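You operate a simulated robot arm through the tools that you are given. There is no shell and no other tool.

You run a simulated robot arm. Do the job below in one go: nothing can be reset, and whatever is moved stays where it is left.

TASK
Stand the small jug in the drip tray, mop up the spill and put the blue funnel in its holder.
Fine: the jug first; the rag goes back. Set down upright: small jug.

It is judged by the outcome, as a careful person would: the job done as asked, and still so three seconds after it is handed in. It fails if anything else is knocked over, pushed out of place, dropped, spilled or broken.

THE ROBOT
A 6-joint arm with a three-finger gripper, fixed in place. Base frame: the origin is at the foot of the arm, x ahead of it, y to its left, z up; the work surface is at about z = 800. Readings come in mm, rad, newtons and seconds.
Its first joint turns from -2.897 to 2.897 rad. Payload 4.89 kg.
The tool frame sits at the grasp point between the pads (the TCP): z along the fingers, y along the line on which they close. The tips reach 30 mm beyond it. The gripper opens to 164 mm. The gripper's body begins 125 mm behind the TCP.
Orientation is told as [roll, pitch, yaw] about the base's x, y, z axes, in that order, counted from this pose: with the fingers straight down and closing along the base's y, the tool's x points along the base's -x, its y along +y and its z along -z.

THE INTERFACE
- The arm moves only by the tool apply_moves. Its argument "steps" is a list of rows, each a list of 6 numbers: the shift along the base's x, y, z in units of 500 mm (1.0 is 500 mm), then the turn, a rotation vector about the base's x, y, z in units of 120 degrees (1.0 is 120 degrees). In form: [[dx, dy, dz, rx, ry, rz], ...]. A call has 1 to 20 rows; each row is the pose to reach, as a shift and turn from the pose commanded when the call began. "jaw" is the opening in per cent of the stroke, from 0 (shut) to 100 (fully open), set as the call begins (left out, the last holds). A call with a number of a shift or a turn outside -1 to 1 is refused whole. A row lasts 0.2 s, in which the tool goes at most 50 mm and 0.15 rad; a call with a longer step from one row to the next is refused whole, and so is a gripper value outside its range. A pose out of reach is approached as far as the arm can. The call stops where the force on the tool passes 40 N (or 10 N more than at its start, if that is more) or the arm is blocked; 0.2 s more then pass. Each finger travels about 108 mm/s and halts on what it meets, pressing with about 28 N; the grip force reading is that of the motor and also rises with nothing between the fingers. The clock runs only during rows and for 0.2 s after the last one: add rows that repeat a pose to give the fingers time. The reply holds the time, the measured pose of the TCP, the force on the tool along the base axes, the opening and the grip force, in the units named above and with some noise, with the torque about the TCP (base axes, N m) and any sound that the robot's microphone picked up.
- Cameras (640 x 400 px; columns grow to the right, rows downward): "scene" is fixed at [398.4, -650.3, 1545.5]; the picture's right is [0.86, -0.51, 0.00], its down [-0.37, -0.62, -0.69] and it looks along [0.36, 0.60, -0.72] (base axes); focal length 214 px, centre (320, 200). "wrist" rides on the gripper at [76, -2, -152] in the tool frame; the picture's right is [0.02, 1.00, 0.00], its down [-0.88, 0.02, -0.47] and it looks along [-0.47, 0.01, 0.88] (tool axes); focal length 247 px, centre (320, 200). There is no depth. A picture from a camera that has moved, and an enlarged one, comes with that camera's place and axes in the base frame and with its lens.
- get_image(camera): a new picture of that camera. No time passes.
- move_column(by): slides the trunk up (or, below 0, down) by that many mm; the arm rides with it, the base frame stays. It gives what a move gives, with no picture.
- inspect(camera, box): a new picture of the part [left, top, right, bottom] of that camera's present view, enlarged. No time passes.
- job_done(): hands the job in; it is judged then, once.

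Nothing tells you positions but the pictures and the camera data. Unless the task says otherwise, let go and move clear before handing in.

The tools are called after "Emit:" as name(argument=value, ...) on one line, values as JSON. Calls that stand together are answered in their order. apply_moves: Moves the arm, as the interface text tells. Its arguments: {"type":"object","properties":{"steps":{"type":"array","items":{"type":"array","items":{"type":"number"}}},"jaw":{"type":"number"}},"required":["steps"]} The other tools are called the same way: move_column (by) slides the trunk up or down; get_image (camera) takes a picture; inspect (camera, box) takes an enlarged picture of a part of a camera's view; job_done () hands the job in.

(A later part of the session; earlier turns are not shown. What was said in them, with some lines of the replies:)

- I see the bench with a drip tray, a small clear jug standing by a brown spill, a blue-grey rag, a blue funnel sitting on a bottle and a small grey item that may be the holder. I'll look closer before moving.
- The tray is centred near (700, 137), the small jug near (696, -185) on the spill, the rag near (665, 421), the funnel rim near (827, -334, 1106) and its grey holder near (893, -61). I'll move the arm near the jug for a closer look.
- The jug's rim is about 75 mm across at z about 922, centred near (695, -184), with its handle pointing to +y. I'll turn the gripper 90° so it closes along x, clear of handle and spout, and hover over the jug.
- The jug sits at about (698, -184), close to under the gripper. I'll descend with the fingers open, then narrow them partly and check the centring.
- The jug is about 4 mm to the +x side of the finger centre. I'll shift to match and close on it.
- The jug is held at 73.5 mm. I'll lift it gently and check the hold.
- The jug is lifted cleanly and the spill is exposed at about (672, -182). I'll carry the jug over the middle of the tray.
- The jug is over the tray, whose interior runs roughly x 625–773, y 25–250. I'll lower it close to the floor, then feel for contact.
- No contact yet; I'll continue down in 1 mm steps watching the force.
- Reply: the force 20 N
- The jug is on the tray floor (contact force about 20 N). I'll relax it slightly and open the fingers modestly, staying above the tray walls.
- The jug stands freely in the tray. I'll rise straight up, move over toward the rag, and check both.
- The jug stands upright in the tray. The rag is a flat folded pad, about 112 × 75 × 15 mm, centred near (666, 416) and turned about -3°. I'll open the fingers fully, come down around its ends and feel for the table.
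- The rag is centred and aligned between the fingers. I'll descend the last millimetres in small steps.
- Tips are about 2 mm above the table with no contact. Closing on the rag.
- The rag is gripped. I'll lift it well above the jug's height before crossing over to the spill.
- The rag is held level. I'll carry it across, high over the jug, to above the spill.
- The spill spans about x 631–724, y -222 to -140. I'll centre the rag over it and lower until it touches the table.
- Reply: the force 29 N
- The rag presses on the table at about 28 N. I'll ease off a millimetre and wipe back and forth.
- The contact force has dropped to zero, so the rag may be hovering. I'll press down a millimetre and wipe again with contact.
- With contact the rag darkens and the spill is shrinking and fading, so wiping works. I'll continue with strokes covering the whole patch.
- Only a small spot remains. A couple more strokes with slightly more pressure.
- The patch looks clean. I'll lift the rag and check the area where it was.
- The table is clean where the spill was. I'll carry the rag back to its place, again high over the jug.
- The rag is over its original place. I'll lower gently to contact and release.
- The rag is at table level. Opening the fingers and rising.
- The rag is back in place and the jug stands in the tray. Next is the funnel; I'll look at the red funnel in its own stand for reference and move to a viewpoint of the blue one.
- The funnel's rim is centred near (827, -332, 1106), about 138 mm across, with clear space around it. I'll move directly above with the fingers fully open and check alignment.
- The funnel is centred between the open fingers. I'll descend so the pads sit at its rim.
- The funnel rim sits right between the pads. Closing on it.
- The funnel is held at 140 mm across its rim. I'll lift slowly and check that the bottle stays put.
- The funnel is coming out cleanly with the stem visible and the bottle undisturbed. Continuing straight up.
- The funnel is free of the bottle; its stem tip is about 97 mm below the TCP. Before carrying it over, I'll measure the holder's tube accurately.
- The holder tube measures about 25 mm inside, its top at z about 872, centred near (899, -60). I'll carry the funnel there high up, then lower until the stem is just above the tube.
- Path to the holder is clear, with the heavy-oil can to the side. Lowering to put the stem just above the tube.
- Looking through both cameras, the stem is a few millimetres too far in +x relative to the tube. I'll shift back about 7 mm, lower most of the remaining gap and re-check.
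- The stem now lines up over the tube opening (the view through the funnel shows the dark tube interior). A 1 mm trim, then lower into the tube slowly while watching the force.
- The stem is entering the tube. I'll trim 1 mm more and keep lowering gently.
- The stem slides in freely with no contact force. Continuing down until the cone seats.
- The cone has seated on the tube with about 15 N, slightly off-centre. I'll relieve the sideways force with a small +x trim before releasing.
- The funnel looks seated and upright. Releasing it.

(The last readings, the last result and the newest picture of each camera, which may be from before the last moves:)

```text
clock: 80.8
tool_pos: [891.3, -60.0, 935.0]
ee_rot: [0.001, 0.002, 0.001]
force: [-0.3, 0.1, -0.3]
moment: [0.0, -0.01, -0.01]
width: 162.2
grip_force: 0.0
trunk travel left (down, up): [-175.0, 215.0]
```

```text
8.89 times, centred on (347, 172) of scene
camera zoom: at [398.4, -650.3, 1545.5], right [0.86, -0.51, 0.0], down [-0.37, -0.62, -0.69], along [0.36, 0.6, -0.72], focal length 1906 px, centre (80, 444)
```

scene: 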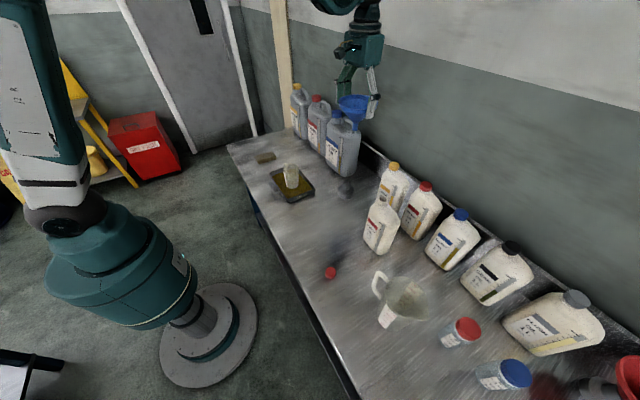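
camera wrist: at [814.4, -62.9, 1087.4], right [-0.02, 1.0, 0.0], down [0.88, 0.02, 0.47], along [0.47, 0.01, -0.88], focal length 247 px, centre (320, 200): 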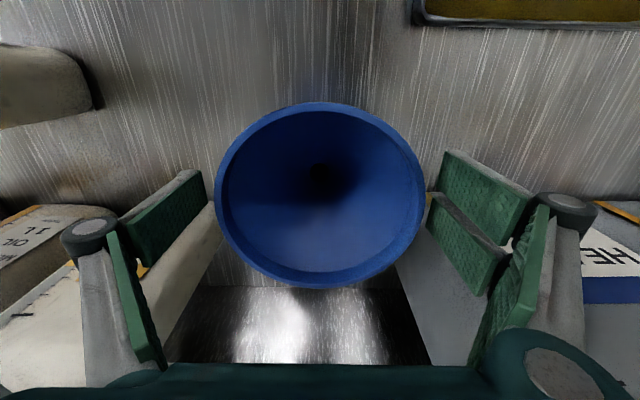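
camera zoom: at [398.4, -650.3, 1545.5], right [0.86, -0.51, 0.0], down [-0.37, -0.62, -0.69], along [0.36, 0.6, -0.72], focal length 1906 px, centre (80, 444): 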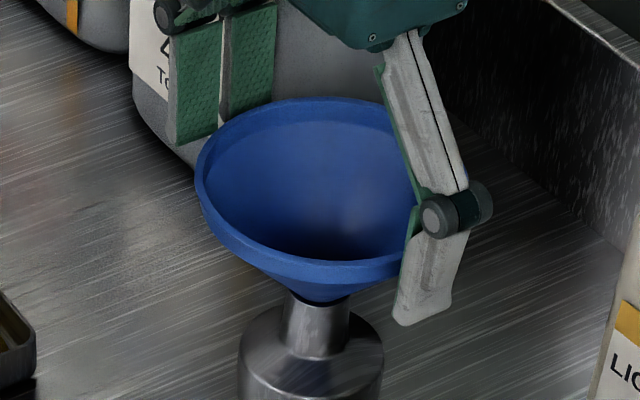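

The funnel stays put, seated in its holder. I'll rise straight up and back away, then check everything.

Emit:
apply_moves(jaw=100, steps=[[0, 0, 0.03, 0, 0, 0], [0, 0, 0.09, 0, 0, 0], [0, 0, 0.17, 0, 0, 0], [0, 0, 0.25, 0, 0, 0], [0, 0, 0.33, 0, 0, 0], [0, 0, 0.41, 0, 0, 0], [0, 0, 0.49, 0, 0, 0], [-0.07, 0, 0.52, 0, 0, 0], [-0.14, 0, 0.54, 0, 0, 0], [-0.21, 0, 0.56, 0, 0, 0], [-0.28, 0.02, 0.58, 0, 0, 0], [-0.35, 0.04, 0.6, 0, 0, 0], [-0.42, 0.06, 0.62, 0, 0, 0], [-0.49, 0.08, 0.64, 0, 0, 0], [-0.56, 0.1, 0.66, 0, 0, 0], [-0.6, 0.12, 0.68, 0, 0, 0]])

Emit:
get_image(camera="scene")

Emit:
get_image(camera="wrist")

Emit:
inspect(camera="scene", box=[230, 120, 390, 240])

Emit:
inspect(camera="scene", box=[280, 180, 440, 300])

```text
clock: 84.2
tool_pos: [591.0, -1.2, 1275.1]
ee_rot: [0.001, 0.0, -0.002]
force: [1.2, -0.5, 0.2]
moment: [0.06, 0.07, 0.0]
width: 164.3
grip_force: 0.2
trunk travel left (down, up): [-175.0, 215.0]
```

```text
taken
```

scene: 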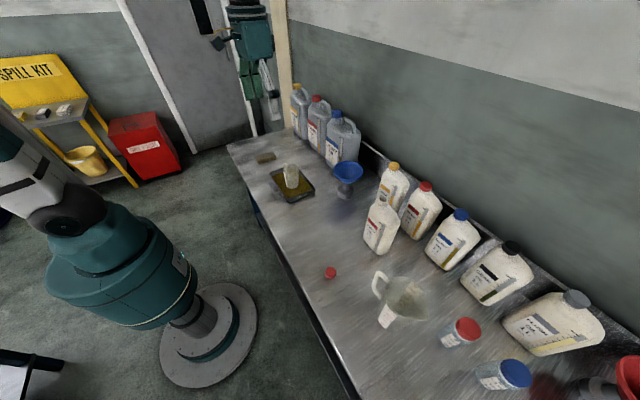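

```text
taken
camera wrist: at [514.2, -3.4, 1426.8], right [-0.02, 1.0, 0.0], down [0.88, 0.02, 0.47], along [0.47, 0.01, -0.88], focal length 247 px, centre (320, 200)
```

wrist: 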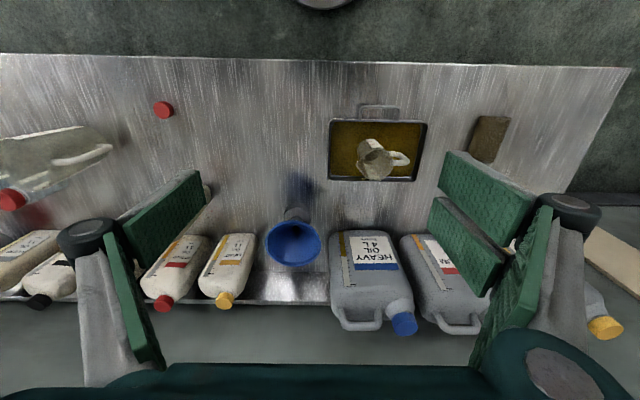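

```text
3.33 times, centred on (310, 180) of scene
camera zoom: at [398.4, -650.3, 1545.5], right [0.86, -0.51, 0.0], down [-0.37, -0.62, -0.69], along [0.36, 0.6, -0.72], focal length 715 px, centre (353, 267)
```

zoom: 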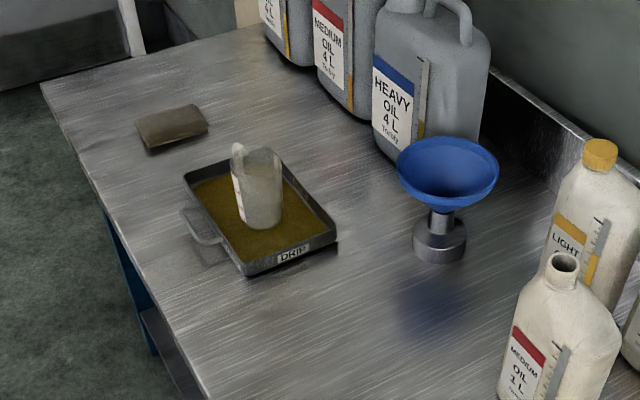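

```text
3.33 times, centred on (360, 240) of scene
camera zoom: at [398.4, -650.3, 1545.5], right [0.86, -0.51, 0.0], down [-0.37, -0.62, -0.69], along [0.36, 0.6, -0.72], focal length 715 px, centre (187, 67)
```

zoom: 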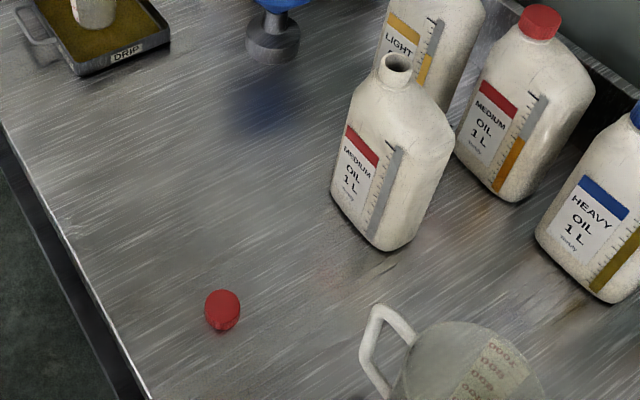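

The small jug stands upright in the drip tray, the spill is gone and the rag is back in its place. The blue funnel sits in its holder, nothing else has moved, and the arm is clear, so I'm handing in.

Emit:
job_done()

```text
The job is handed in.
```

The job is done and handed in. In the last pictures before handing in:

- **Small jug:** moved first, and standing upright near the middle of the drip tray.
- **Spill:** mopped up, with nothing left to see on the bench where it was.
- **Rag:** back in its original spot, now brown from the oil.
- **Blue funnel:** seated upright in its grey holder. The bottle it came from stayed where it was.

Nothing else was knocked over, dropped or spilled. The gripper is empty, open and clear of the bench.
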